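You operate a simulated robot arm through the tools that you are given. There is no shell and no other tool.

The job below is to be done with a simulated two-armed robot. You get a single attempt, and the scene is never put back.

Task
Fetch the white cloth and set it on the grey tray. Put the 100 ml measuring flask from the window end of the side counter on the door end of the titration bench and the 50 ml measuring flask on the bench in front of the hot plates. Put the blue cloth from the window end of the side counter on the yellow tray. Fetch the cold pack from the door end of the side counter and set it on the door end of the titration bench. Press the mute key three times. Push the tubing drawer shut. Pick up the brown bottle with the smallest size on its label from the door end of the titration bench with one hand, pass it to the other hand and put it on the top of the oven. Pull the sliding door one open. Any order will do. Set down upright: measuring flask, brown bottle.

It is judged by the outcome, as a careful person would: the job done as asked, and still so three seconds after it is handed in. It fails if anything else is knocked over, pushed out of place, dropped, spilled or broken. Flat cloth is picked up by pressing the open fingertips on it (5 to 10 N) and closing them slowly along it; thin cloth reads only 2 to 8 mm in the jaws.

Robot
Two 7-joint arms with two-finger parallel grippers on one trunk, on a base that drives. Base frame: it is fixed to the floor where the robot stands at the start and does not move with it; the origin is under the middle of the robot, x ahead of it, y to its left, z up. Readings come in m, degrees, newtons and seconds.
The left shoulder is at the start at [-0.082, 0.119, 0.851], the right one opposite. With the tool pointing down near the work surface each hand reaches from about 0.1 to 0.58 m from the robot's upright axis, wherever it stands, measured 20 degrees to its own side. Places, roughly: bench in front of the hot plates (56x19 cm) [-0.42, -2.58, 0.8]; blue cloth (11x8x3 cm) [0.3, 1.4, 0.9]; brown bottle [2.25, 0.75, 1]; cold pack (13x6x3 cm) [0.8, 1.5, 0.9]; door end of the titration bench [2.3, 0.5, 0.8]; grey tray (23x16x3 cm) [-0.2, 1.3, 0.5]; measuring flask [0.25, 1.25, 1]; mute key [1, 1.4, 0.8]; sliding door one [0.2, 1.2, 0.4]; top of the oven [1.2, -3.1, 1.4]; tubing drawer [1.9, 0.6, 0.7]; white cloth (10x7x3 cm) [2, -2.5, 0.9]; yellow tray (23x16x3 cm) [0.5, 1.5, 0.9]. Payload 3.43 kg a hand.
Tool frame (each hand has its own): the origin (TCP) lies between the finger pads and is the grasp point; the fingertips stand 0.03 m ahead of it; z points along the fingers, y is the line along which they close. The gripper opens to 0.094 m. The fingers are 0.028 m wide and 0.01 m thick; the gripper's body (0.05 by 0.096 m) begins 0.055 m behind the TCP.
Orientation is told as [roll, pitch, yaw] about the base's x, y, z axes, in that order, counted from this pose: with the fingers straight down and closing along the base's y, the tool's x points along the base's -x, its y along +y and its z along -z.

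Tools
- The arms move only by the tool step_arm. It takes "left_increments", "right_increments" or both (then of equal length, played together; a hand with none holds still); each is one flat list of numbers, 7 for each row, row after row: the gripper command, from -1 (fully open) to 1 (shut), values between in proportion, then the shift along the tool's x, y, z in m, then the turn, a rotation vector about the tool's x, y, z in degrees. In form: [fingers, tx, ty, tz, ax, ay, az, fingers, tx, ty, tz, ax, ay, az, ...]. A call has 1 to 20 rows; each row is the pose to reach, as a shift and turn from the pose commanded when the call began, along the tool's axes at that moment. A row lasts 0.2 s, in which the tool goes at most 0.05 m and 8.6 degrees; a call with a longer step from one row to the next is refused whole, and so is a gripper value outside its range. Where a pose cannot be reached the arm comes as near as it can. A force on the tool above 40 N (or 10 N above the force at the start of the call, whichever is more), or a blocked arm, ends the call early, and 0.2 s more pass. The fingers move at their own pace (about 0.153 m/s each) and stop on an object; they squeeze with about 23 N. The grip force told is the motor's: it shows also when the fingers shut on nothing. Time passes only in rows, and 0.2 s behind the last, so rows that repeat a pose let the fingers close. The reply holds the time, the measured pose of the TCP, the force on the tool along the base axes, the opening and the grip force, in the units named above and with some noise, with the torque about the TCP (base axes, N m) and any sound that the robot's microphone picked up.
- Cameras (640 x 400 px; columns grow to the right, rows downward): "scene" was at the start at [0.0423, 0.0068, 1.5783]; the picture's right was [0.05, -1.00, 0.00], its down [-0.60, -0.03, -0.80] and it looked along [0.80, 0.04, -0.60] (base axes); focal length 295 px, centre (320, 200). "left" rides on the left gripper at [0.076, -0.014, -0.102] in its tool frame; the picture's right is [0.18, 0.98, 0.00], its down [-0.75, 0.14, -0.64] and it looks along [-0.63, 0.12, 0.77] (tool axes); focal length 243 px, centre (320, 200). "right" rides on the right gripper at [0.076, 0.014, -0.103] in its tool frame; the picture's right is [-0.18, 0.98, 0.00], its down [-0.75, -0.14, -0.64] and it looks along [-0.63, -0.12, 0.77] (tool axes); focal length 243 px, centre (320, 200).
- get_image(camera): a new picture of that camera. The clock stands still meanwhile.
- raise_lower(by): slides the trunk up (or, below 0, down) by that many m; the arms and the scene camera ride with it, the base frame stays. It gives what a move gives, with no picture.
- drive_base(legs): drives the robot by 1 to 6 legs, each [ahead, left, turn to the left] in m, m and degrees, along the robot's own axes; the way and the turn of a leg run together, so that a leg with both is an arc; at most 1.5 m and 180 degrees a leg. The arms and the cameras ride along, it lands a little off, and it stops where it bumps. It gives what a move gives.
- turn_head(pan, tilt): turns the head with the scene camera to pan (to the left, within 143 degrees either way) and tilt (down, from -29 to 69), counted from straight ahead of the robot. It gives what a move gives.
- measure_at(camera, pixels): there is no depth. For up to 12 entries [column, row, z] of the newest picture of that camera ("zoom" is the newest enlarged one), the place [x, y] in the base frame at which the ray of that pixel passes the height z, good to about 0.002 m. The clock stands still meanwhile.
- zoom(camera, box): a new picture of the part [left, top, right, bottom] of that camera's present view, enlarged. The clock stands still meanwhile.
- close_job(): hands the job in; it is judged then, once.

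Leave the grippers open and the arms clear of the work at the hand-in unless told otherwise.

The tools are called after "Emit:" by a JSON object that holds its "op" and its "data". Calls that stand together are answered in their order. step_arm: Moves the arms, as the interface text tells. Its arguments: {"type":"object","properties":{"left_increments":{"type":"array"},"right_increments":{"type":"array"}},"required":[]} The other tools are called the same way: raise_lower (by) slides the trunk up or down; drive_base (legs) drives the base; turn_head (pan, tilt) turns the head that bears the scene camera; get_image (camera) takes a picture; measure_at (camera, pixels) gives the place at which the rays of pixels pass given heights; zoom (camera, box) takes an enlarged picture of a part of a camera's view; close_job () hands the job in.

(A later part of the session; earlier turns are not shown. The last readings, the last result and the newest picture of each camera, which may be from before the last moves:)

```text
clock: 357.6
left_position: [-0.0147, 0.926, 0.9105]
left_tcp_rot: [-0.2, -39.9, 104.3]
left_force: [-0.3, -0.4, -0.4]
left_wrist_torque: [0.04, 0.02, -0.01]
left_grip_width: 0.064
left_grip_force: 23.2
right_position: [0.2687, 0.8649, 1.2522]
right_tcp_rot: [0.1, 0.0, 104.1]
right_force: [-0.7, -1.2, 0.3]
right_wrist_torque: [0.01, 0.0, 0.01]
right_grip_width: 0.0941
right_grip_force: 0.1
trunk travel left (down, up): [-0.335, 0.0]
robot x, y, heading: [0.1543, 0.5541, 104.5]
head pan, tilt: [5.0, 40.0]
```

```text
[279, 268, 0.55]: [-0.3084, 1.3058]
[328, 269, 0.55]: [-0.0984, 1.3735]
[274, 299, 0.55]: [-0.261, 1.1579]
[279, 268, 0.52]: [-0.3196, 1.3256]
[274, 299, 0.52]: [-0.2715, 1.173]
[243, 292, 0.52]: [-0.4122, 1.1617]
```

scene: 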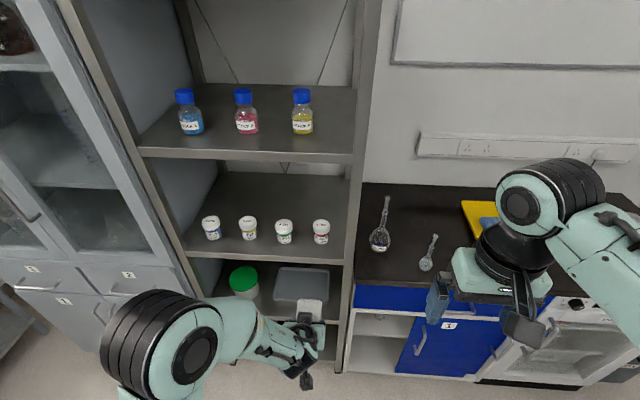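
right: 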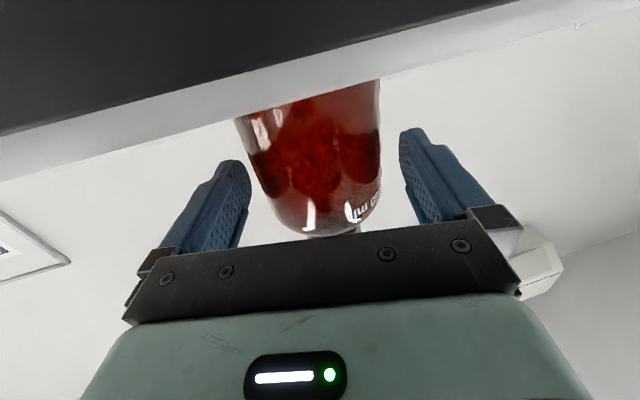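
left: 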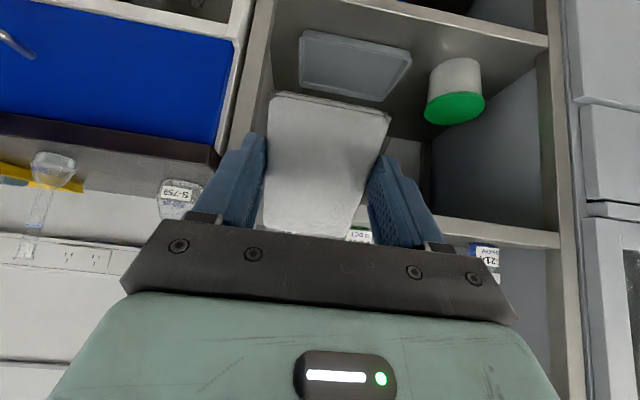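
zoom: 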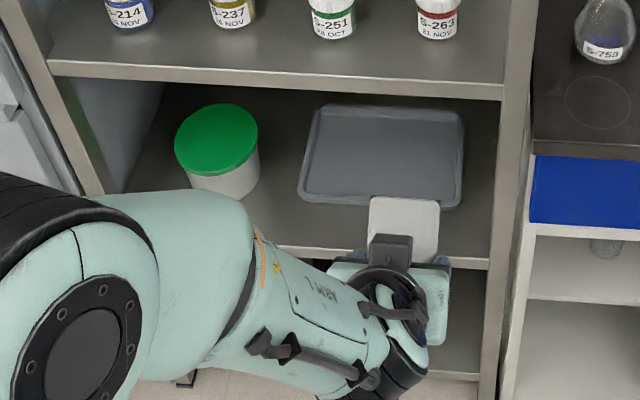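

The tray's centre is about (−0.175,1.256). I tuck the right hand back, shift the base 7 cm left, and lower the trunk 0.25 m so the cloth can enter below the jar shelf.

Emit:
{"op": "step_arm", "data": {"right_increments": [-1, 0.04, 0, 0, 0, 0, 0, -1, 0.08, 0, 0, 0, 0, 0, -1, 0.1, 0, -0.03, 0, 0, 0, -1, 0.1, 0, -0.07, 0, 0, 0]}}

Emit:
{"op": "drive_base", "data": {"legs": [[0, 0.073, 0]]}}

Emit:
{"op": "raise_lower", "data": {"by": -0.25}}

Emit:
{"op": "get_image", "data": {"camera": "scene"}}

Emit:
{"op": "get_image", "data": {"camera": "left"}}

```text
clock: 358.8
left_position: [-0.0145, 0.9273, 0.9106]
left_tcp_rot: [-0.2, -39.9, 104.4]
left_force: [0.2, 0.6, -1.0]
left_wrist_torque: [-0.04, 0.01, 0.02]
left_grip_width: 0.0639
left_grip_force: 22.9
right_position: [0.27, 0.7501, 1.3313]
right_tcp_rot: [0.5, -3.0, 112.3]
right_force: [-0.6, 0.4, 0.2]
right_wrist_torque: [-0.03, 0.01, 0.01]
right_grip_width: 0.094
right_grip_force: 0.1
trunk travel left (down, up): [-0.335, 0.0]
robot x, y, heading: [0.1568, 0.5561, 104.1]
head pan, tilt: [5.0, 40.0]
stopped in row 4 (right hand): the arm was blocked; the commanded pose is now the measured one
```

```text
clock: 360.1
left_position: [-0.0851, 0.9086, 0.9109]
left_tcp_rot: [-0.2, -40.0, 104.4]
left_force: [-0.7, 0.0, -0.5]
left_wrist_torque: [0.02, 0.02, 0.0]
left_grip_width: 0.0638
left_grip_force: 23.3
right_position: [0.1997, 0.7308, 1.3308]
right_tcp_rot: [0.5, -2.9, 112.2]
right_force: [-0.1, 0.0, -0.5]
right_wrist_torque: [-0.02, -0.04, 0.01]
right_grip_width: 0.094
right_grip_force: 0.0
trunk travel left (down, up): [-0.335, 0.0]
robot x, y, heading: [0.0854, 0.5329, 104.4]
head pan, tilt: [5.0, 40.0]
```

```text
clock: 362.7
left_position: [-0.0859, 0.9077, 0.6613]
left_tcp_rot: [-0.2, -40.0, 104.4]
left_force: [0.8, -0.3, -0.3]
left_wrist_torque: [-0.03, -0.02, -0.02]
left_grip_width: 0.064
left_grip_force: 22.7
right_position: [0.199, 0.7304, 1.0824]
right_tcp_rot: [0.6, -3.0, 112.2]
right_force: [0.4, -0.6, 0.0]
right_wrist_torque: [0.05, -0.02, -0.02]
right_grip_width: 0.094
right_grip_force: 0.1
trunk travel left (down, up): [-0.085, 0.25]
robot x, y, heading: [0.0846, 0.5353, 104.4]
head pan, tilt: [5.0, 40.0]
```

```text
taken
```

scene: 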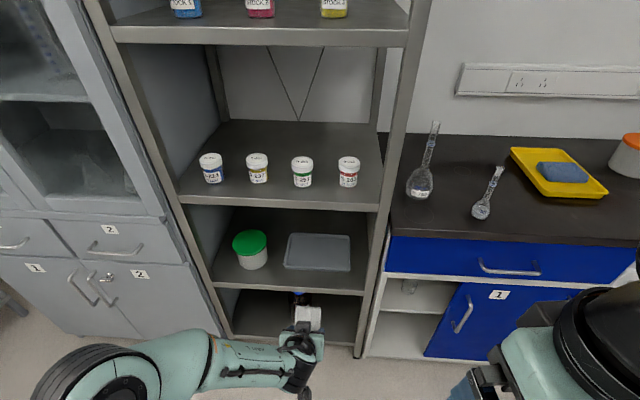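

```text
taken
```

left: 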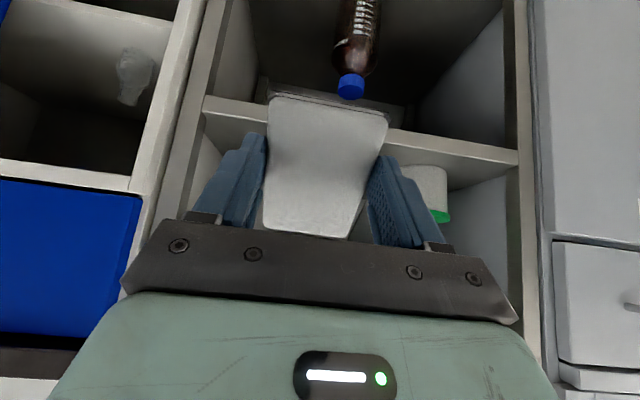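

The hand is lined up with the tray. I re-measure the tray and shelf edges from this lower camera.

Emit:
{"op": "zoom", "data": {"camera": "scene", "box": [200, 180, 400, 340]}}

Emit:
{"op": "measure_at", "data": {"camera": "scene", "pixels": [[290, 233, 0.55], [351, 236, 0.55], [350, 271, 0.55], [284, 269, 0.55], [363, 290, 0.52], [363, 290, 0.5], [363, 290, 0.54], [379, 205, 0.88], [379, 205, 0.85], [379, 205, 0.9], [379, 212, 0.85]]}}

```text
2.50 times, centred on (300, 260) of scene
```

zoom: 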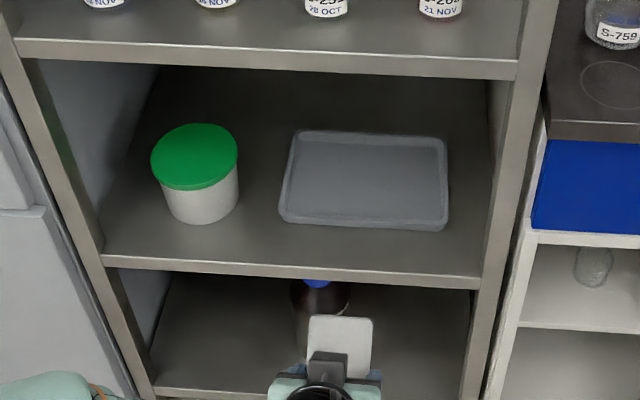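

```text
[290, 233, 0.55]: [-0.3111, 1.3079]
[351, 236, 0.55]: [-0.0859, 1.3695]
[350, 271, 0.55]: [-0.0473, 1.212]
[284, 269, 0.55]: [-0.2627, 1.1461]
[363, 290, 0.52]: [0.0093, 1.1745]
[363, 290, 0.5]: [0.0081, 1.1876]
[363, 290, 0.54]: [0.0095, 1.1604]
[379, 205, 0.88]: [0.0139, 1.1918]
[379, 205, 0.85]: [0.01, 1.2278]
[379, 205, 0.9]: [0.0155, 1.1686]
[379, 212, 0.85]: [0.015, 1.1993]
```

The tray's centre is (−0.177,1.259). I drive ahead 0.25 m; the cloth enters between the shelves.

Emit:
{"op": "drive_base", "data": {"legs": [[0.25, 0, 0]]}}

Emit:
{"op": "get_image", "data": {"camera": "left"}}

Emit:
{"op": "get_image", "data": {"camera": "scene"}}

```text
clock: 364.5
left_position: [-0.1482, 1.1533, 0.6612]
left_tcp_rot: [-0.2, -40.0, 104.4]
left_force: [-0.6, -0.2, -1.6]
left_wrist_torque: [0.01, 0.02, 0.03]
left_grip_width: 0.0639
left_grip_force: 23.2
right_position: [0.1368, 0.975, 1.0822]
right_tcp_rot: [0.5, -3.0, 112.2]
right_force: [0.2, -0.5, 0.3]
right_wrist_torque: [0.0, 0.05, 0.0]
right_grip_width: 0.0941
right_grip_force: 0.1
trunk travel left (down, up): [-0.085, 0.25]
robot x, y, heading: [0.0214, 0.775, 104.5]
head pan, tilt: [5.0, 40.0]
```

```text
taken
```

left: 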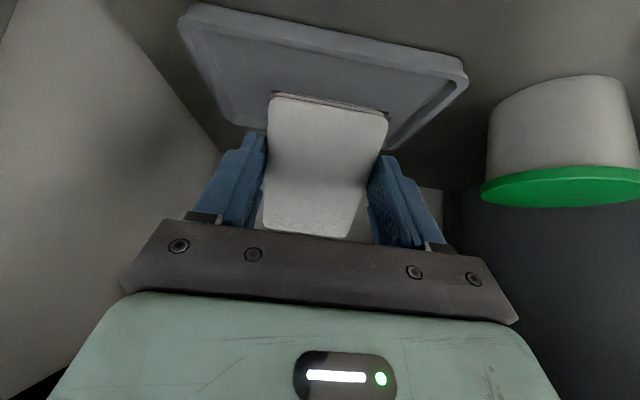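

```text
taken
```

scene: 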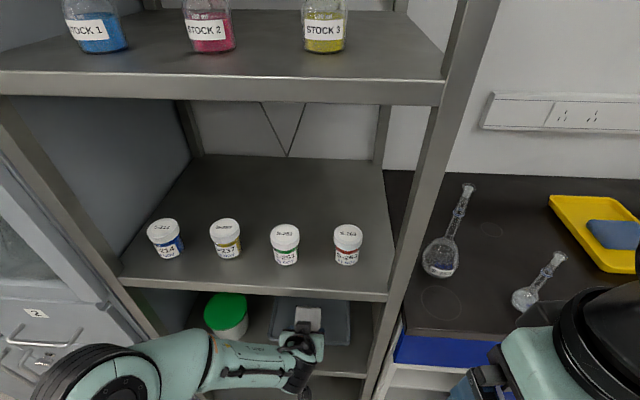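

The hand is inside, over the tray. I move 7.5 cm further in, level.

Emit:
{"op": "step_arm", "data": {"left_increments": [1, -0.0195, 0, 0.016, 0, 0, 0, 1, -0.038, 0, 0.032, 0, 0, 0, 1, -0.0575, 0, 0.048, 0, 0, 0, 1, -0.0575, 0, 0.048, 0, 0, 0]}}

Emit:
{"op": "get_image", "data": {"camera": "left"}}

Emit:
{"op": "measure_at", "data": {"camera": "left", "pixels": [[180, 60, 0.55], [440, 60, 0.55]]}}

```text
clock: 365.5
left_position: [-0.1663, 1.2238, 0.6596]
left_tcp_rot: [-0.2, -40.0, 104.4]
left_force: [0.2, -0.6, -1.2]
left_wrist_torque: [0.0, 0.02, -0.02]
left_grip_width: 0.0642
left_grip_force: 22.8
right_position: [0.1366, 0.9754, 1.0808]
right_tcp_rot: [0.5, -3.0, 112.1]
right_force: [-0.5, 0.2, 0.5]
right_wrist_torque: [0.02, 0.02, -0.02]
right_grip_width: 0.0939
right_grip_force: 0.1
trunk travel left (down, up): [-0.085, 0.25]
robot x, y, heading: [0.0239, 0.7811, 104.2]
head pan, tilt: [5.0, 40.0]
```

```text
taken
```

left: 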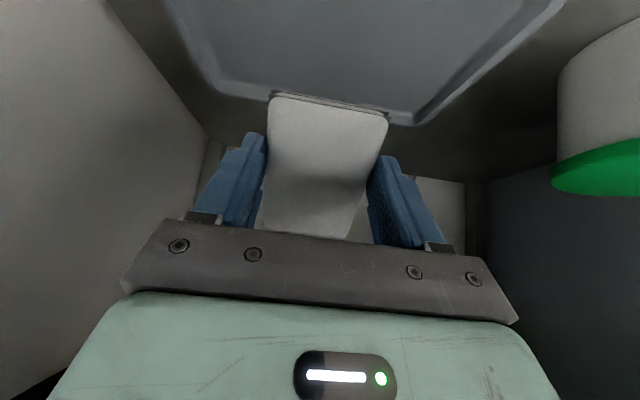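

```text
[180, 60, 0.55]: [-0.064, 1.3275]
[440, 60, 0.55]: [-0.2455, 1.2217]
```

I check the tray's far edge against the cloth here.

Emit:
{"op": "measure_at", "data": {"camera": "left", "pixels": [[250, 95, 0.55], [412, 122, 0.55], [320, 105, 0.55], [330, 60, 0.53], [330, 10, 0.53], [320, 95, 0.53]]}}

```text
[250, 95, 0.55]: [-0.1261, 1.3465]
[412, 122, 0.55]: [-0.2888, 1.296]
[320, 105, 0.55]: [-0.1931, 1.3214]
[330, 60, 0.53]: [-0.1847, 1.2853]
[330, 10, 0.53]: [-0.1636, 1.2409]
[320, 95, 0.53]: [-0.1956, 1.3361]
```

Good: after setting down, the cloth will lie near the tray's centre. I lower in steps until the cloth touches.

Emit:
{"op": "step_arm", "data": {"left_increments": [1, 0.0129, 0, 0.0153, 0, 0, 0, 1, 0.0257, 0, 0.0306, 0, 0, 0, 1, 0.0386, 0, 0.046, 0, 0, 0, 1, 0.045, 0, 0.0536, 0, 0, 0]}}

Emit:
{"op": "get_image", "data": {"camera": "left"}}

Emit:
{"op": "get_image", "data": {"camera": "scene"}}

```text
clock: 366.5
left_position: [-0.1656, 1.2252, 0.591]
left_tcp_rot: [-0.2, -40.1, 104.4]
left_force: [0.2, -0.1, -0.6]
left_wrist_torque: [0.0, 0.0, -0.01]
left_grip_width: 0.0641
left_grip_force: 22.9
right_position: [0.1368, 0.9752, 1.082]
right_tcp_rot: [0.5, -3.1, 112.1]
right_force: [0.2, -0.3, -0.6]
right_wrist_torque: [0.02, 0.0, -0.03]
right_grip_width: 0.094
right_grip_force: 0.0
trunk travel left (down, up): [-0.085, 0.25]
robot x, y, heading: [0.0176, 0.7766, 104.1]
head pan, tilt: [5.0, 40.0]
```

```text
taken
```

left: 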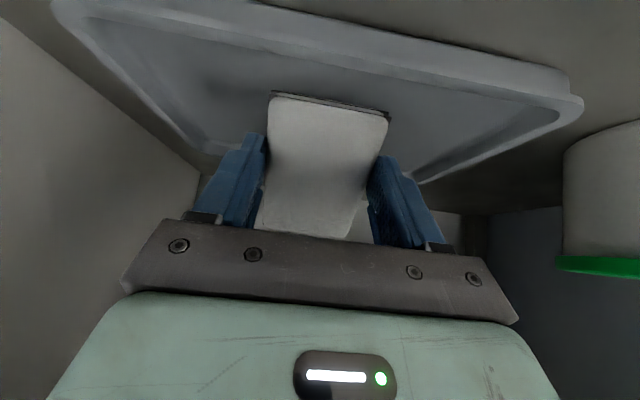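

```text
taken
```

scene: 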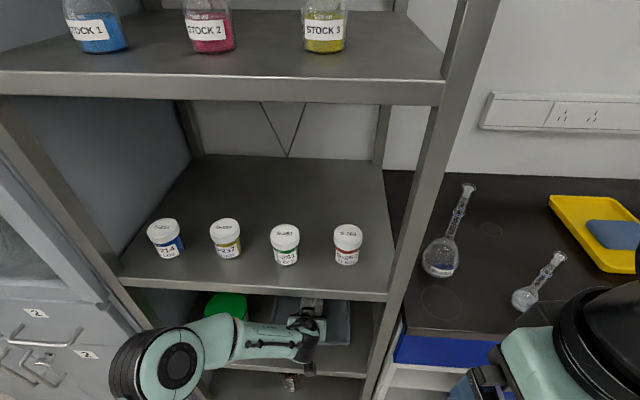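

Emit:
{"op": "step_arm", "data": {"left_increments": [1, 0.0032, 0, 0.0038, 0, 0, 0, 1, 0.0064, 0, 0.0077, 0, 0, 0, 1, 0.0096, 0, 0.0115, 0, 0, 0]}}

```text
clock: 367.3
left_position: [-0.166, 1.2277, 0.5811]
left_tcp_rot: [-0.3, -40.7, 104.4]
left_force: [-2.5, -0.5, 23.6]
left_wrist_torque: [-0.01, 0.09, 0.0]
left_grip_width: 0.0645
left_grip_force: 23.0
right_position: [0.1381, 0.9732, 1.0822]
right_tcp_rot: [0.5, -3.1, 112.2]
right_force: [0.5, 0.6, -0.4]
right_wrist_torque: [0.0, 0.0, 0.0]
right_grip_width: 0.0942
right_grip_force: 0.1
trunk travel left (down, up): [-0.085, 0.25]
robot x, y, heading: [0.0245, 0.7779, 104.0]
head pan, tilt: [5.0, 40.0]
```

Contact (24 N): the cloth's near edge is on the tray floor. I ease off and open; the cloth should fall flat.

Emit:
{"op": "step_arm", "data": {"left_increments": [1, -0.0026, 0, -0.003, 0, 0, 0, 0.2, -0.0026, 0, -0.003, 0, 0, 0, -0.5, -0.0026, 0, -0.003, 0, 0, 0, -1, -0.0026, 0, -0.003, 0, 0, 0, -1, -0.0026, 0, -0.003, 0, 0, 0]}}

Emit:
{"op": "get_image", "data": {"camera": "left"}}

```text
clock: 368.5
left_position: [-0.1646, 1.2253, 0.5798]
left_tcp_rot: [-0.2, -39.8, 104.3]
left_force: [0.1, 0.2, 0.2]
left_wrist_torque: [0.01, -0.01, -0.02]
left_grip_width: 0.0938
left_grip_force: 0.1
right_position: [0.1371, 0.9754, 1.0815]
right_tcp_rot: [0.5, -3.0, 112.3]
right_force: [0.2, -0.8, 0.8]
right_wrist_torque: [0.05, 0.0, 0.0]
right_grip_width: 0.0942
right_grip_force: 0.1
trunk travel left (down, up): [-0.085, 0.25]
robot x, y, heading: [0.0195, 0.7756, 104.3]
head pan, tilt: [5.0, 40.0]
```

```text
taken
```

left: 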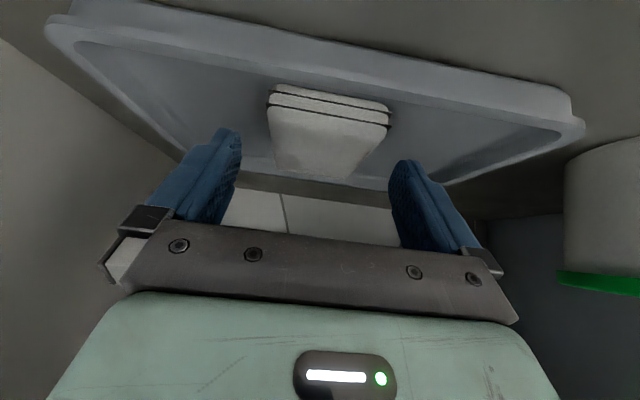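

The cloth lies flat in the tray. I lift the hand 5 cm, withdraw, and back away.

Emit:
{"op": "step_arm", "data": {"left_increments": [-1, -0.016, 0, -0.019, 0, 0, 0, -1, -0.032, 0, -0.038, 0, 0, 0, -1, -0.02, 0, -0.055, 0, 0, 0, -1, 0.003, 0, -0.074, 0, 0, 0, -1, 0.0255, 0, -0.093, 0, 0, 0]}}

Emit:
{"op": "drive_base", "data": {"legs": [[-0.3, 0, 0]]}}

Emit:
{"op": "raise_lower", "data": {"by": 0.25}}

Emit:
{"op": "get_image", "data": {"camera": "scene"}}

```text
clock: 369.7
left_position: [-0.1474, 1.1471, 0.6353]
left_tcp_rot: [-0.1, -40.0, 104.4]
left_force: [0.1, 0.3, -0.3]
left_wrist_torque: [-0.01, -0.06, 0.0]
left_grip_width: 0.094
left_grip_force: 0.0
right_position: [0.1376, 0.976, 1.0809]
right_tcp_rot: [0.5, -2.9, 112.3]
right_force: [0.7, 0.4, -0.1]
right_wrist_torque: [-0.05, -0.01, -0.02]
right_grip_width: 0.094
right_grip_force: 0.0
trunk travel left (down, up): [-0.085, 0.25]
robot x, y, heading: [0.024, 0.7785, 104.4]
head pan, tilt: [5.0, 40.0]
```

```text
clock: 371.8
left_position: [-0.0723, 0.8532, 0.6363]
left_tcp_rot: [-0.2, -40.0, 104.4]
left_force: [-0.6, 0.2, -0.5]
left_wrist_torque: [0.02, 0.02, 0.01]
left_grip_width: 0.094
left_grip_force: 0.1
right_position: [0.2124, 0.6809, 1.0809]
right_tcp_rot: [0.4, -3.0, 112.2]
right_force: [0.4, -1.0, -0.5]
right_wrist_torque: [0.0, -0.01, 0.01]
right_grip_width: 0.094
right_grip_force: 0.1
trunk travel left (down, up): [-0.085, 0.25]
robot x, y, heading: [0.0974, 0.4874, 104.1]
head pan, tilt: [5.0, 40.0]
```

```text
clock: 374.4
left_position: [-0.0729, 0.8533, 0.8865]
left_tcp_rot: [-0.2, -40.0, 104.5]
left_force: [-1.1, -0.1, -0.5]
left_wrist_torque: [-0.02, 0.01, 0.02]
left_grip_width: 0.0939
left_grip_force: 0.2
right_position: [0.2126, 0.6798, 1.331]
right_tcp_rot: [0.5, -3.1, 112.2]
right_force: [0.1, -0.4, 0.0]
right_wrist_torque: [0.02, -0.03, 0.02]
right_grip_width: 0.0942
right_grip_force: 0.2
trunk travel left (down, up): [-0.335, 0.0]
robot x, y, heading: [0.0941, 0.483, 104.3]
head pan, tilt: [5.0, 40.0]
```

```text
taken
```

scene: 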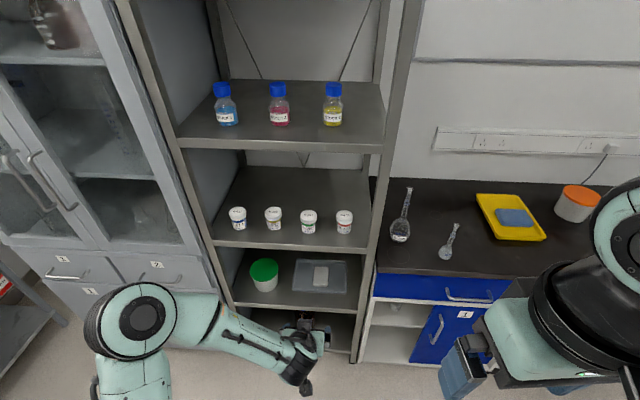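

The white cloth is on the grey tray, and everything on the counter is undisturbed. Now the 50 ml flask: I restore the left hand to a tucked pose and move in front of the flask for the right hand.

Emit:
{"op": "step_arm", "data": {"left_increments": [-1, -0.02, 0, -0.024, 0, 6, 0, -1, -0.045, 0, -0.054, 0, 12, 0, -1, -0.07, 0, -0.084, 0, 18, 0, -1, -0.095, 0, -0.113, 0, 24, 0, -1, -0.12, 0, -0.143, 0, 30, 0, -1, -0.145, 0, -0.173, 0, 36, 0, -1, -0.17, 0, -0.2, 0, 40, 0, -1, -0.193, 0, -0.23, 0, 40, 0]}}

Emit:
{"op": "drive_base", "data": {"legs": [[0, -0.22, 0], [0.3, 0, 0]]}}

Emit:
{"op": "turn_head", "data": {"pan": -5, "tilt": 50}}

Emit:
{"op": "get_image", "data": {"camera": "scene"}}

Emit:
{"op": "get_image", "data": {"camera": "right"}}

```text
clock: 376.2
left_position: [-0.0734, 0.8551, 1.187]
left_tcp_rot: [-0.3, 0.1, 104.1]
left_force: [0.1, -0.6, 0.5]
left_wrist_torque: [-0.02, 0.03, 0.0]
left_grip_width: 0.0941
left_grip_force: 0.1
right_position: [0.2129, 0.6803, 1.3317]
right_tcp_rot: [0.5, -3.0, 112.2]
right_force: [-0.4, -0.1, -0.2]
right_wrist_torque: [0.0, 0.0, -0.01]
right_grip_width: 0.0942
right_grip_force: 0.1
trunk travel left (down, up): [-0.335, 0.0]
robot x, y, heading: [0.0932, 0.4834, 104.3]
head pan, tilt: [5.0, 40.0]
```

```text
clock: 380.1
left_position: [0.0798, 1.1531, 1.1859]
left_tcp_rot: [-0.1, 1.4, 104.9]
left_force: [-0.9, -0.1, -0.5]
left_wrist_torque: [0.0, -0.02, 0.0]
left_grip_width: 0.0939
left_grip_force: 0.0
right_position: [0.3611, 0.9851, 1.3312]
right_tcp_rot: [0.5, -2.9, 112.0]
right_force: [-0.3, -0.5, 0.8]
right_wrist_torque: [-0.03, 0.0, 0.0]
right_grip_width: 0.094
right_grip_force: 0.0
trunk travel left (down, up): [-0.335, 0.0]
robot x, y, heading: [0.2466, 0.7885, 104.4]
head pan, tilt: [5.0, 40.0]
stopped in leg 2: the force on the tool passed its limit at 144 N (the readings are from after the stop); the commanded pose is now the measured one
```

```text
clock: 380.9
left_position: [0.0787, 1.1511, 1.1858]
left_tcp_rot: [0.0, 1.4, 104.9]
left_force: [0.9, 0.6, -0.4]
left_wrist_torque: [-0.01, 0.01, -0.03]
left_grip_width: 0.0938
left_grip_force: 0.1
right_position: [0.3625, 0.9857, 1.331]
right_tcp_rot: [0.6, -2.9, 112.1]
right_force: [-0.7, 0.2, -0.2]
right_wrist_torque: [0.01, 0.04, 0.01]
right_grip_width: 0.0939
right_grip_force: 0.1
trunk travel left (down, up): [-0.335, 0.0]
robot x, y, heading: [0.2439, 0.7874, 104.5]
head pan, tilt: [-5.0, 50.0]
```

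```text
taken
```

scene: 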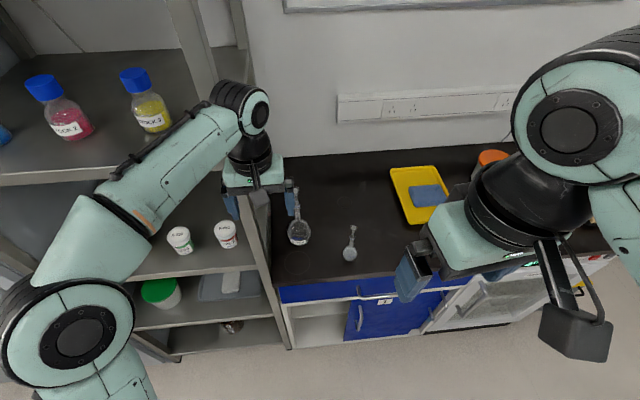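

```text
taken
```

right: 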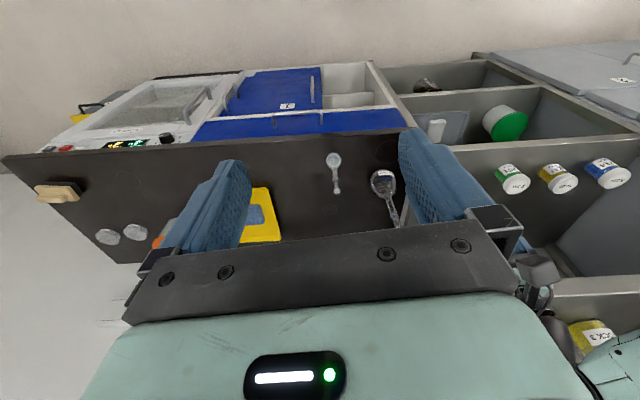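

The left hand touched the rack's post (144 N, stopped). Nothing appears displaced: jars, bottles and flasks stand. I back off 12 cm and look closely.

Emit:
{"op": "drive_base", "data": {"legs": [[-0.12, 0, 0]]}}

Emit:
{"op": "turn_head", "data": {"pan": 10, "tilt": 40}}

Emit:
{"op": "get_image", "data": {"camera": "scene"}}

```text
clock: 382.1
left_position: [0.1088, 1.037, 1.1858]
left_tcp_rot: [0.2, 1.5, 105.0]
left_force: [-0.1, 0.8, 1.0]
left_wrist_torque: [0.0, -0.01, 0.0]
left_grip_width: 0.0944
left_grip_force: 0.1
right_position: [0.3913, 0.8713, 1.3321]
right_tcp_rot: [0.5, -2.9, 112.1]
right_force: [0.3, 0.3, 0.1]
right_wrist_torque: [0.03, 0.02, 0.0]
right_grip_width: 0.0939
right_grip_force: 0.2
trunk travel left (down, up): [-0.335, 0.0]
robot x, y, heading: [0.2754, 0.673, 104.3]
head pan, tilt: [-5.0, 50.0]
```

```text
clock: 382.9
left_position: [0.1095, 1.0367, 1.1848]
left_tcp_rot: [0.1, 1.4, 105.0]
left_force: [0.2, 0.7, 0.1]
left_wrist_torque: [-0.02, 0.01, -0.03]
left_grip_width: 0.0938
left_grip_force: 0.1
right_position: [0.3914, 0.8708, 1.331]
right_tcp_rot: [0.6, -2.9, 112.1]
right_force: [0.6, 0.5, 0.4]
right_wrist_torque: [0.0, 0.0, 0.0]
right_grip_width: 0.0941
right_grip_force: 0.1
trunk travel left (down, up): [-0.335, 0.0]
robot x, y, heading: [0.274, 0.6757, 104.2]
head pan, tilt: [10.0, 40.0]
```

```text
taken
```

scene: 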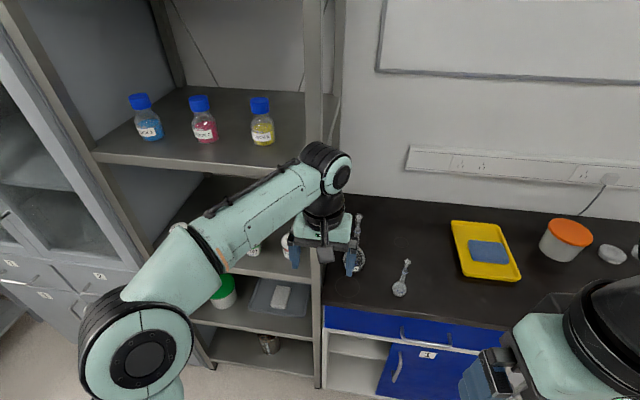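

All is in place. I tuck the left hand 20 cm back, well away from the rack.

Emit:
{"op": "step_arm", "data": {"left_increments": [-1, 0.04, 0, -0.01, 0, 0, 0, -1, 0.08, 0, -0.02, 0, 0, 0, -1, 0.12, 0, -0.03, 0, 0, 0, -1, 0.16, 0, -0.04, 0, 0, 0, -1, 0.18, 0, -0.05, 0, 0, 0]}}

Emit:
{"op": "drive_base", "data": {"legs": [[0, -0.06, 0], [0.1, 0, 0]]}}

Emit:
{"op": "turn_head", "data": {"pan": -5, "tilt": 48}}

Emit:
{"op": "get_image", "data": {"camera": "scene"}}

Emit:
{"op": "get_image", "data": {"camera": "right"}}

```text
clock: 384.1
left_position: [0.1548, 0.8632, 1.2408]
left_tcp_rot: [0.1, 1.5, 105.1]
left_force: [-0.1, 0.3, -0.6]
left_wrist_torque: [0.02, -0.02, -0.01]
left_grip_width: 0.0938
left_grip_force: 0.0
right_position: [0.3908, 0.8708, 1.3305]
right_tcp_rot: [0.5, -2.9, 112.1]
right_force: [0.4, 0.2, 0.0]
right_wrist_torque: [0.0, 0.03, -0.01]
right_grip_width: 0.0939
right_grip_force: 0.1
trunk travel left (down, up): [-0.335, 0.0]
robot x, y, heading: [0.2702, 0.6742, 104.3]
head pan, tilt: [10.0, 40.0]
```

```text
clock: 386.0
left_position: [0.1881, 0.9735, 1.2404]
left_tcp_rot: [0.0, 1.5, 105.0]
left_force: [0.4, 0.3, 0.1]
left_wrist_torque: [-0.01, 0.02, 0.01]
left_grip_width: 0.0939
left_grip_force: 0.0
right_position: [0.4252, 0.9803, 1.3302]
right_tcp_rot: [0.5, -3.0, 112.1]
right_force: [-0.5, 0.7, 1.1]
right_wrist_torque: [0.02, -0.01, 0.0]
right_grip_width: 0.0941
right_grip_force: 0.2
trunk travel left (down, up): [-0.335, 0.0]
robot x, y, heading: [0.3058, 0.7828, 104.3]
head pan, tilt: [10.0, 40.0]
```

```text
clock: 386.8
left_position: [0.1884, 0.9754, 1.2415]
left_tcp_rot: [0.1, 1.5, 105.0]
left_force: [0.4, -0.1, 0.8]
left_wrist_torque: [0.0, -0.04, 0.02]
left_grip_width: 0.0942
left_grip_force: 0.1
right_position: [0.4234, 0.9805, 1.3308]
right_tcp_rot: [0.6, -2.9, 112.1]
right_force: [0.6, -0.7, -0.5]
right_wrist_torque: [-0.02, 0.01, 0.02]
right_grip_width: 0.0941
right_grip_force: 0.1
trunk travel left (down, up): [-0.335, 0.0]
robot x, y, heading: [0.3119, 0.7802, 104.2]
head pan, tilt: [-5.0, 48.0]
```

```text
taken
```

scene: 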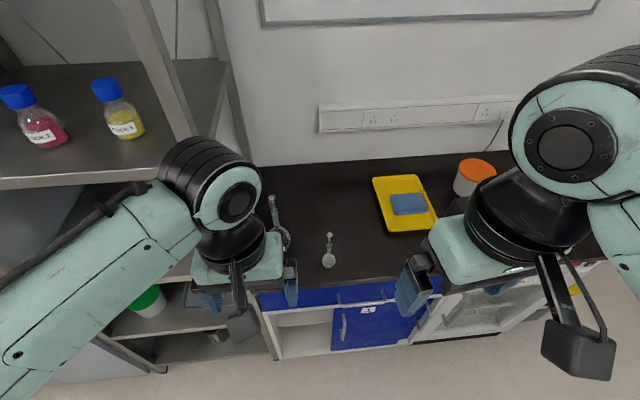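

```text
taken
```

right: 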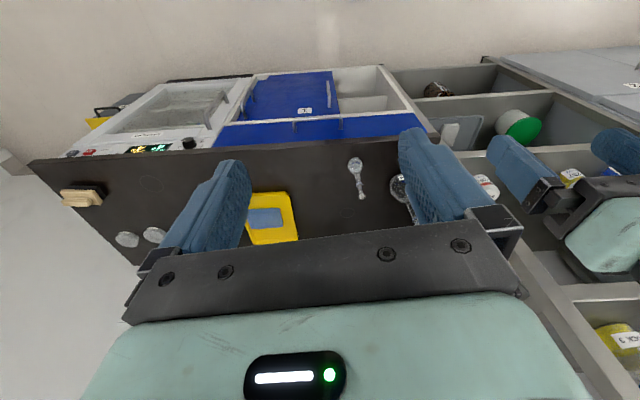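

I measure the 50 ml flask's base and stopper from the right and scene views.

Emit:
{"op": "zoom", "data": {"camera": "right", "box": [320, 140, 420, 220]}}

Emit:
{"op": "measure_at", "data": {"camera": "right", "pixels": [[354, 165, 0.9], [363, 194, 0.98], [363, 194, 1.0], [363, 194, 1.02]]}}

Emit:
{"op": "measure_at", "data": {"camera": "scene", "pixels": [[329, 262, 0.9], [329, 236, 0.98], [329, 236, 1.0], [329, 236, 1.02]]}}

```text
5.00 times, centred on (370, 180) of right
```

zoom: 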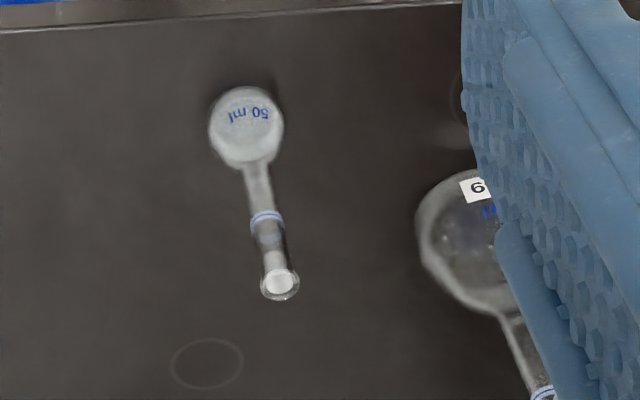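

```text
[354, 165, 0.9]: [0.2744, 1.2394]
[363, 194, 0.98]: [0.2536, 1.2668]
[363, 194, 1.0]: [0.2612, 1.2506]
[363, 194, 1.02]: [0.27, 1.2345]
```

```text
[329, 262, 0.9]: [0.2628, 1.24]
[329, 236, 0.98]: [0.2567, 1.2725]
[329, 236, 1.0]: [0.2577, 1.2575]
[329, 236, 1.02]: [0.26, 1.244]
```

The flask's axis is (0.262,1.248), stopper top near z = 1.005. I straighten the right tool and move it to hover just before the flask at z ≈ 1.10.

Emit:
{"op": "step_arm", "data": {"right_increments": [-1, 0, 0, 0, -0.5, 2.9, 7.7, -1, 0, 0, 0, -0.5, 2.9, 7.7]}}

Emit:
{"op": "step_arm", "data": {"right_increments": [-1, -0.02, 0.01, 0.03, 0, 0, 0, -1, -0.05, 0.02, 0.06, 0, 0, 0, -1, -0.08, 0.03, 0.09, 0, 0, 0, -1, -0.11, 0.045, 0.12, 0, 0, 0, -1, -0.14, 0.06, 0.15, 0, 0, 0, -1, -0.17, 0.075, 0.18, 0, 0, 0, -1, -0.2, 0.09, 0.21, 0, 0, 0, -1, -0.23, 0.09, 0.23, 0, 0, 0, -1, -0.254, 0.09, 0.23, 0, 0, 0, -1, -0.254, 0.09, 0.23, 0, 0, 0]}}

Emit:
{"op": "get_image", "data": {"camera": "right"}}

Emit:
{"op": "get_image", "data": {"camera": "scene"}}

```text
clock: 387.4
left_position: [0.1894, 0.9757, 1.2419]
left_tcp_rot: [0.2, 1.6, 105.0]
left_force: [-0.1, -0.2, -0.3]
left_wrist_torque: [-0.01, 0.0, 0.02]
left_grip_width: 0.0936
left_grip_force: 0.0
right_position: [0.4253, 0.9825, 1.3307]
right_tcp_rot: [1.2, 0.2, 104.6]
right_force: [0.2, 0.1, 0.1]
right_wrist_torque: [0.0, 0.03, -0.02]
right_grip_width: 0.0938
right_grip_force: 0.0
trunk travel left (down, up): [-0.335, 0.0]
robot x, y, heading: [0.3072, 0.7829, 104.2]
head pan, tilt: [-5.0, 48.0]
```

```text
clock: 389.6
left_position: [0.1887, 0.9759, 1.2412]
left_tcp_rot: [0.2, 1.6, 105.1]
left_force: [0.3, 0.2, -0.7]
left_wrist_torque: [-0.03, -0.01, -0.02]
left_grip_width: 0.094
left_grip_force: 0.0
right_position: [0.2691, 1.2022, 1.1017]
right_tcp_rot: [1.2, 0.0, 104.4]
right_force: [-0.3, -0.1, 0.1]
right_wrist_torque: [-0.02, -0.03, -0.03]
right_grip_width: 0.0938
right_grip_force: 0.1
trunk travel left (down, up): [-0.335, 0.0]
robot x, y, heading: [0.3104, 0.7851, 104.1]
head pan, tilt: [-5.0, 48.0]
```

```text
taken
```

right: 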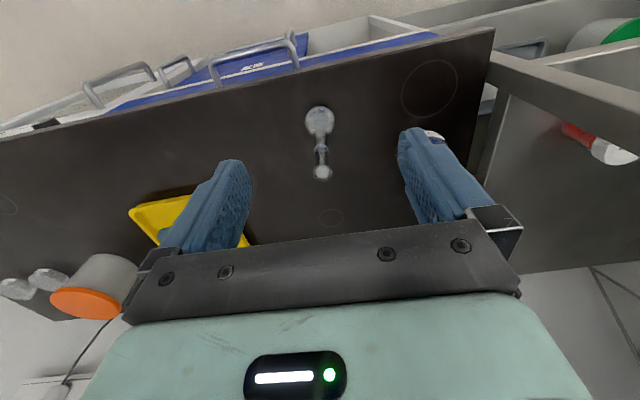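

```text
taken
```

scene: 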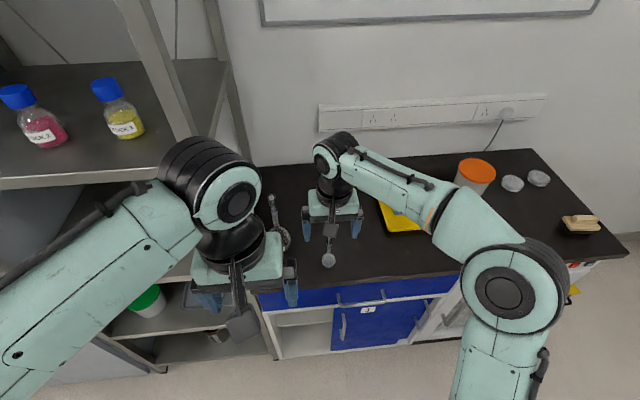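

I verify the stopper at (322,171) by measurement before moving over it.

Emit:
{"op": "measure_at", "data": {"camera": "right", "pixels": [[322, 171, 1.005], [322, 171, 0.99], [320, 122, 0.9], [432, 135, 0.95]]}}

```text
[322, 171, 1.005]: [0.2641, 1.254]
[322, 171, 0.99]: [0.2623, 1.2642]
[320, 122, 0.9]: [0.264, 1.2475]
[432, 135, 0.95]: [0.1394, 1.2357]
```

Emit:
{"op": "step_arm", "data": {"right_increments": [-1, -0.025, -0.004, 0, 0, 0, 0, -1, -0.051, -0.008, 0, 0, 0, 0, -1, -0.051, -0.008, 0.03, 0, 0, 0, -1, -0.051, -0.008, 0.065, 0, 0, 0, -1, -0.051, -0.008, 0.065, 0, 0, 0]}}

Emit:
{"op": "get_image", "data": {"camera": "right"}}

Emit:
{"op": "zoom", "data": {"camera": "scene", "box": [250, 190, 410, 290]}}

```text
clock: 390.8
left_position: [0.1889, 0.9754, 1.2418]
left_tcp_rot: [0.1, 1.5, 104.9]
left_force: [-0.1, -0.3, -1.4]
left_wrist_torque: [-0.02, -0.01, 0.01]
left_grip_width: 0.094
left_grip_force: 0.0
right_position: [0.2639, 1.2533, 1.0366]
right_tcp_rot: [1.2, 0.2, 104.5]
right_force: [-0.3, 0.3, 0.6]
right_wrist_torque: [0.0, 0.01, 0.0]
right_grip_width: 0.0939
right_grip_force: 0.0
trunk travel left (down, up): [-0.335, 0.0]
robot x, y, heading: [0.3091, 0.7862, 104.3]
head pan, tilt: [-5.0, 48.0]
```

```text
taken
```

right: 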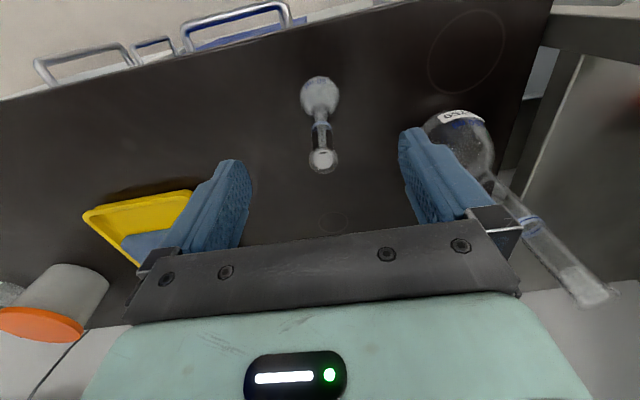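

```text
4.00 times, centred on (330, 240) of scene
```

zoom: 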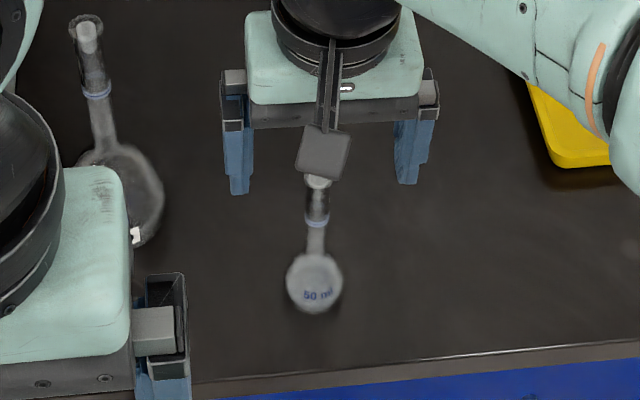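

The stopper is exactly on the tool axis. I descend 4.5 cm and close on the neck.

Emit:
{"op": "step_arm", "data": {"right_increments": [-1, 0, 0, 0.02, 0, 0, 0, -1, 0, 0, 0.045, 0, 0, 0, -0.5, 0, 0, 0.045, 0, 0, 0, 0, 0, 0, 0.045, 0, 0, 0, 0.4, 0, 0, 0.045, 0, 0, 0, 0.7, 0, 0, 0.045, 0, 0, 0, 1, 0, 0, 0.045, 0, 0, 0, 1, 0, 0, 0.045, 0, 0, 0]}}

Emit:
{"op": "zoom", "data": {"camera": "right", "box": [220, 60, 420, 260]}}

```text
clock: 392.6
left_position: [0.1896, 0.9738, 1.2412]
left_tcp_rot: [0.0, 1.5, 105.1]
left_force: [-1.3, 0.8, -0.3]
left_wrist_torque: [0.01, 0.0, -0.01]
left_grip_width: 0.0942
left_grip_force: 0.0
right_position: [0.2639, 1.2524, 0.9921]
right_tcp_rot: [1.2, 0.1, 104.4]
right_force: [0.3, 0.2, 0.0]
right_wrist_torque: [0.01, -0.03, 0.02]
right_grip_width: 0.0148
right_grip_force: 23.4
trunk travel left (down, up): [-0.335, 0.0]
robot x, y, heading: [0.3106, 0.785, 104.1]
head pan, tilt: [-5.0, 48.0]
```

```text
2.00 times, centred on (320, 160) of right
```

zoom: 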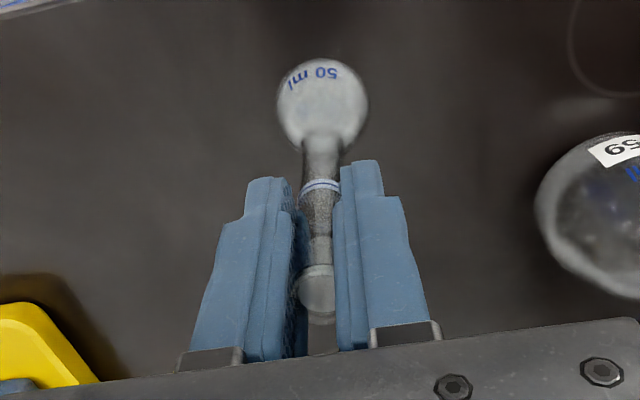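

The neck is gripped (15 mm). I lift slowly.

Emit:
{"op": "step_arm", "data": {"right_increments": [1, 0, 0, -0.01, 0, 0, 0, 1, 0, 0, -0.03, 0, 0, 0, 1, 0, 0, -0.06, 0, 0, 0, 1, 0, 0, -0.09, 0, 0, 0, 1, 0, 0, -0.12, 0, 0, 0, 1, 0.02, 0, -0.15, 0, 0, 0, 1, 0.05, 0, -0.18, 0, 0, 0, 1, 0.05, 0, -0.18, 0, 0, 0]}}

Emit:
{"op": "drive_base", "data": {"legs": [[-0.45, 0, 0]]}}

Emit:
{"op": "turn_head", "data": {"pan": 0, "tilt": 40}}

Emit:
{"op": "get_image", "data": {"camera": "scene"}}

Emit:
{"op": "get_image", "data": {"camera": "right"}}

```text
clock: 394.4
left_position: [0.1884, 0.9763, 1.2412]
left_tcp_rot: [0.1, 1.5, 105.1]
left_force: [0.8, 0.4, 0.9]
left_wrist_torque: [0.0, 0.02, 0.01]
left_grip_width: 0.0939
left_grip_force: 0.1
right_position: [0.2795, 1.2076, 1.1741]
right_tcp_rot: [1.3, 0.1, 104.4]
right_force: [0.5, 0.5, -1.0]
right_wrist_torque: [-0.04, -0.03, -0.03]
right_grip_width: 0.0147
right_grip_force: 23.1
trunk travel left (down, up): [-0.335, 0.0]
robot x, y, heading: [0.3063, 0.7842, 104.3]
head pan, tilt: [-5.0, 48.0]
```

```text
clock: 397.1
left_position: [0.2996, 0.5397, 1.242]
left_tcp_rot: [0.1, 1.5, 105.5]
left_force: [-0.3, -0.2, -0.5]
left_wrist_torque: [0.0, -0.01, 0.02]
left_grip_width: 0.0942
left_grip_force: 0.1
right_position: [0.3878, 0.7721, 1.174]
right_tcp_rot: [1.2, 0.0, 105.0]
right_force: [-0.7, 0.0, -0.2]
right_wrist_torque: [-0.01, 0.04, -0.01]
right_grip_width: 0.0146
right_grip_force: 23.3
trunk travel left (down, up): [-0.335, 0.0]
robot x, y, heading: [0.4181, 0.3518, 105.0]
head pan, tilt: [-5.0, 48.0]
```

```text
clock: 397.8
left_position: [0.2992, 0.5393, 1.2405]
left_tcp_rot: [0.1, 1.5, 105.6]
left_force: [0.1, 1.0, -0.3]
left_wrist_torque: [0.03, 0.0, -0.01]
left_grip_width: 0.0939
left_grip_force: 0.0
right_position: [0.389, 0.7715, 1.1732]
right_tcp_rot: [1.2, 0.1, 105.0]
right_force: [-0.6, 0.5, -0.6]
right_wrist_torque: [-0.04, 0.08, 0.0]
right_grip_width: 0.0146
right_grip_force: 23.4
trunk travel left (down, up): [-0.335, 0.0]
robot x, y, heading: [0.4199, 0.3498, 105.0]
head pan, tilt: [0.0, 40.0]
```

```text
taken
```

scene: 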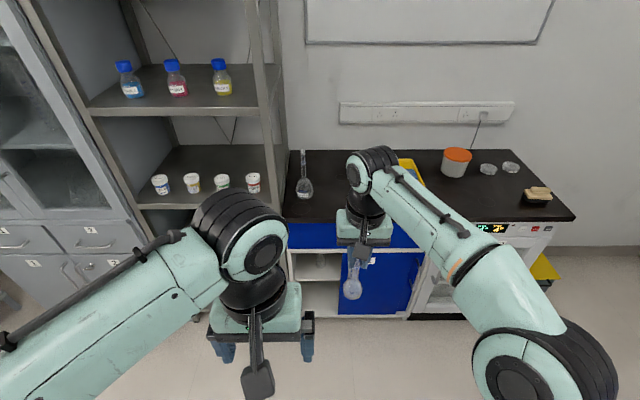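

```text
taken
```

right: 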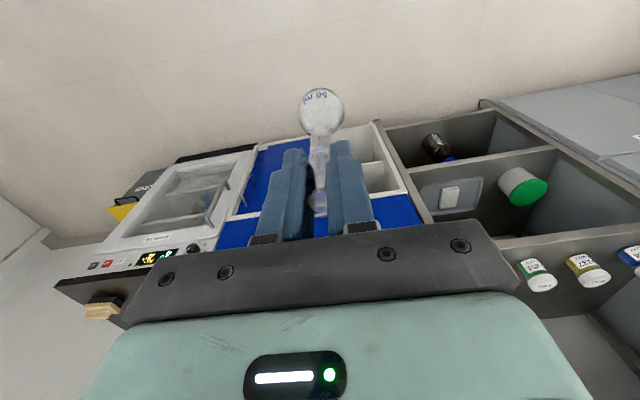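

The flask hangs steady, and the rack and counter are intact. I look toward the window-side bench with the hot plates to plan the route.

Emit:
{"op": "turn_head", "data": {"pan": 140, "tilt": 25}}

Emit:
{"op": "get_image", "data": {"camera": "scene"}}

Emit:
{"op": "measure_at", "data": {"camera": "scene", "pixels": [[320, 200, 0.85]]}}

```text
clock: 400.0
left_position: [0.2999, 0.5373, 1.2414]
left_tcp_rot: [0.1, 1.4, 105.6]
left_force: [0.3, -0.3, 0.8]
left_wrist_torque: [-0.02, 0.01, -0.02]
left_grip_width: 0.0937
left_grip_force: 0.0
right_position: [0.3881, 0.7714, 1.1747]
right_tcp_rot: [1.2, 0.1, 105.0]
right_force: [-0.3, -0.4, -0.8]
right_wrist_torque: [-0.01, -0.03, 0.01]
right_grip_width: 0.0148
right_grip_force: 22.8
trunk travel left (down, up): [-0.335, 0.0]
robot x, y, heading: [0.4233, 0.348, 105.0]
head pan, tilt: [140.0, 25.0]
```

```text
taken
```

scene: 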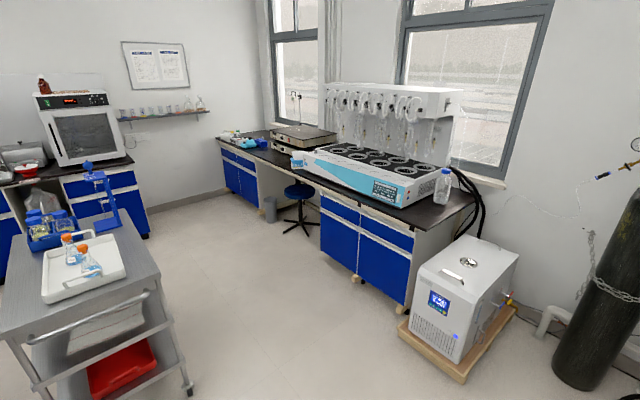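

```text
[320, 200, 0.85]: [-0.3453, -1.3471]
```

I zoom in on the hot-plate area and measure the bench front, the stool and the trolley.

Emit:
{"op": "zoom", "data": {"camera": "scene", "box": [200, 80, 360, 240]}}

Emit:
{"op": "measure_at", "data": {"camera": "scene", "pixels": [[219, 140, 0.8], [318, 180, 0.8], [450, 222, 0.8], [299, 235, 0.02], [283, 218, 0.02], [318, 222, 0.02], [272, 148, 0.8], [318, 160, 0.8], [191, 395, 0.02], [408, 345, 0.02], [395, 300, 0.02], [250, 143, 0.8]]}}

```text
2.50 times, centred on (280, 160) of scene
```

zoom: 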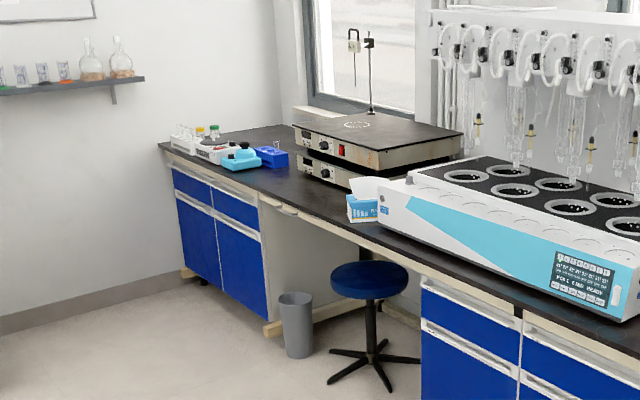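

```text
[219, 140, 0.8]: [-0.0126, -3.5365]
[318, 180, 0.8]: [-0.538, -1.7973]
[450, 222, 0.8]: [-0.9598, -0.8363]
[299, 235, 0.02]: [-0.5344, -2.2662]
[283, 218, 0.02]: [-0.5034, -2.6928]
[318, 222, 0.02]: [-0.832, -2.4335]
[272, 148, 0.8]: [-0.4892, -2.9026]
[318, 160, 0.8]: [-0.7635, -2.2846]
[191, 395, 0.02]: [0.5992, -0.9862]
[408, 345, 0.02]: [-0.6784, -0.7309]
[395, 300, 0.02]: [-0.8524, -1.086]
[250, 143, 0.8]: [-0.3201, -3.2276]
```

The strip in front of the hot plates is at about t −1.05, n −2.4. I turn around gently and drive down the lane between the trolley and the window bench.

Emit:
{"op": "drive_base", "data": {"legs": [[0, 0, 90], [0, 0, 89.4], [0.5, -0.69, 0], [0.9, 0, 0]]}}

Emit:
{"op": "turn_head", "data": {"pan": -40, "tilt": 35}}

Emit:
{"op": "get_image", "data": {"camera": "scene"}}

Emit:
{"op": "get_image", "data": {"camera": "right"}}

```text
clock: 418.5
left_position: [0.1501, -1.3563, 1.2406]
left_tcp_rot: [0.0, 1.5, -76.1]
left_force: [0.8, 1.0, -0.1]
left_wrist_torque: [-0.02, 0.03, -0.01]
left_grip_width: 0.0939
left_grip_force: 0.2
right_position: [0.0545, -1.587, 1.1739]
right_tcp_rot: [1.3, 0.2, -76.8]
right_force: [0.5, -0.2, 0.3]
right_wrist_torque: [0.01, 0.0, 0.02]
right_grip_width: 0.0146
right_grip_force: 22.8
trunk travel left (down, up): [-0.335, 0.0]
robot x, y, heading: [0.0335, -1.1579, -76.8]
head pan, tilt: [140.0, 25.0]
```

```text
clock: 421.2
left_position: [0.1507, -1.3563, 1.2406]
left_tcp_rot: [0.1, 1.6, -76.0]
left_force: [0.6, -0.3, -0.2]
left_wrist_torque: [-0.01, 0.01, 0.02]
left_grip_width: 0.0938
left_grip_force: 0.0
right_position: [0.0557, -1.5866, 1.1737]
right_tcp_rot: [1.2, 0.2, -76.7]
right_force: [0.8, -0.4, -1.0]
right_wrist_torque: [0.03, 0.0, 0.0]
right_grip_width: 0.0143
right_grip_force: 22.4
trunk travel left (down, up): [-0.335, 0.0]
robot x, y, heading: [0.0322, -1.1616, -76.8]
head pan, tilt: [-40.0, 35.0]
```

```text
taken
```

scene: 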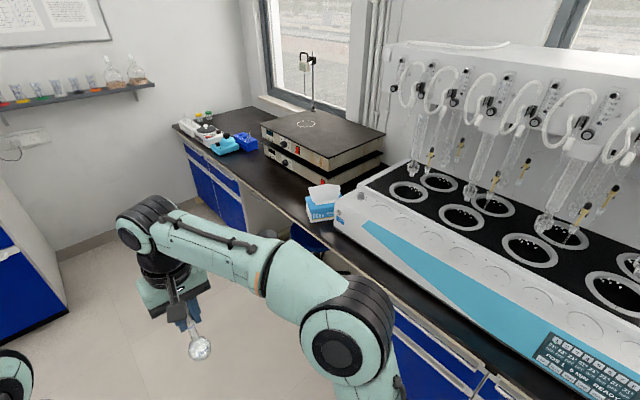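

```text
taken
```

right: 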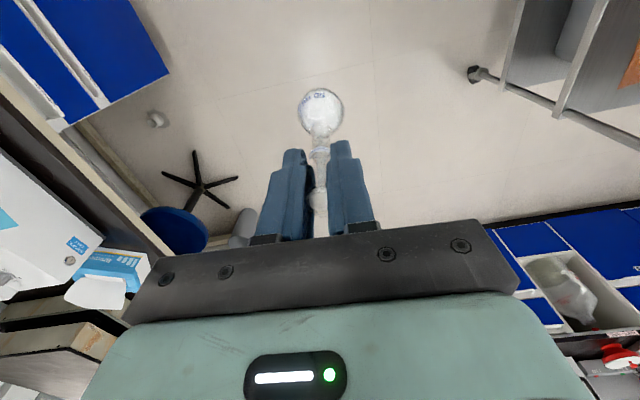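

I measure the stool, which stands partly in front of the bench, and the free strip before the hot plates.

Emit:
{"op": "measure_at", "data": {"camera": "right", "pixels": [[203, 188, 0.1], [162, 175, 0.03], [194, 153, 0.03], [237, 178, 0.03], [228, 205, 0.03], [205, 235, 0.45], [145, 215, 0.45], [157, 118, 0.03]]}}

Emit:
{"op": "zoom", "data": {"camera": "scene", "box": [170, 80, 410, 260]}}

Emit:
{"op": "measure_at", "data": {"camera": "scene", "pixels": [[173, 127, 0.8], [306, 221, 0.8], [265, 158, 0.8], [323, 183, 0.8], [335, 220, 0.8], [240, 151, 0.8], [285, 190, 0.8], [255, 180, 0.8]]}}

```text
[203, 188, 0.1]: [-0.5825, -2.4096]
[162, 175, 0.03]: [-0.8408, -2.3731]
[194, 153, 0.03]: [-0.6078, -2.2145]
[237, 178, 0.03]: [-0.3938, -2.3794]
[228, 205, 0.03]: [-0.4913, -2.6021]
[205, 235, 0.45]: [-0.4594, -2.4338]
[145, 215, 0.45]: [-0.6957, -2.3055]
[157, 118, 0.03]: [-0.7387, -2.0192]
```

```text
2.22 times, centred on (290, 170) of scene
```

zoom: 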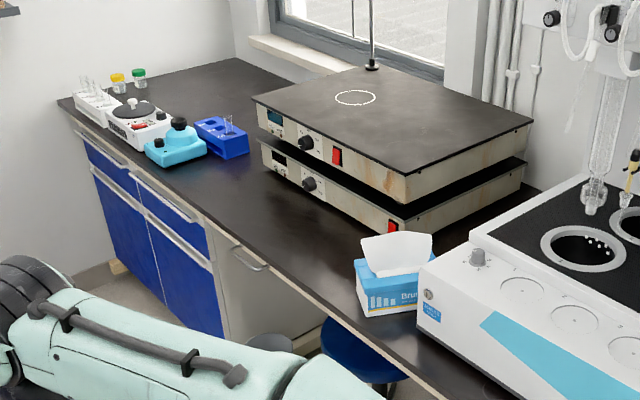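

```text
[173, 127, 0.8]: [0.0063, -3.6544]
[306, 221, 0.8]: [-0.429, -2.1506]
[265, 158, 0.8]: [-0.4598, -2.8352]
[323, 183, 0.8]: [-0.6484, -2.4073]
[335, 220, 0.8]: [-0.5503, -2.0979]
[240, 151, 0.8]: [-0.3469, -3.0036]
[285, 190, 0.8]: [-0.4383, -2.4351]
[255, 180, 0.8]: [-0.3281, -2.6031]
```

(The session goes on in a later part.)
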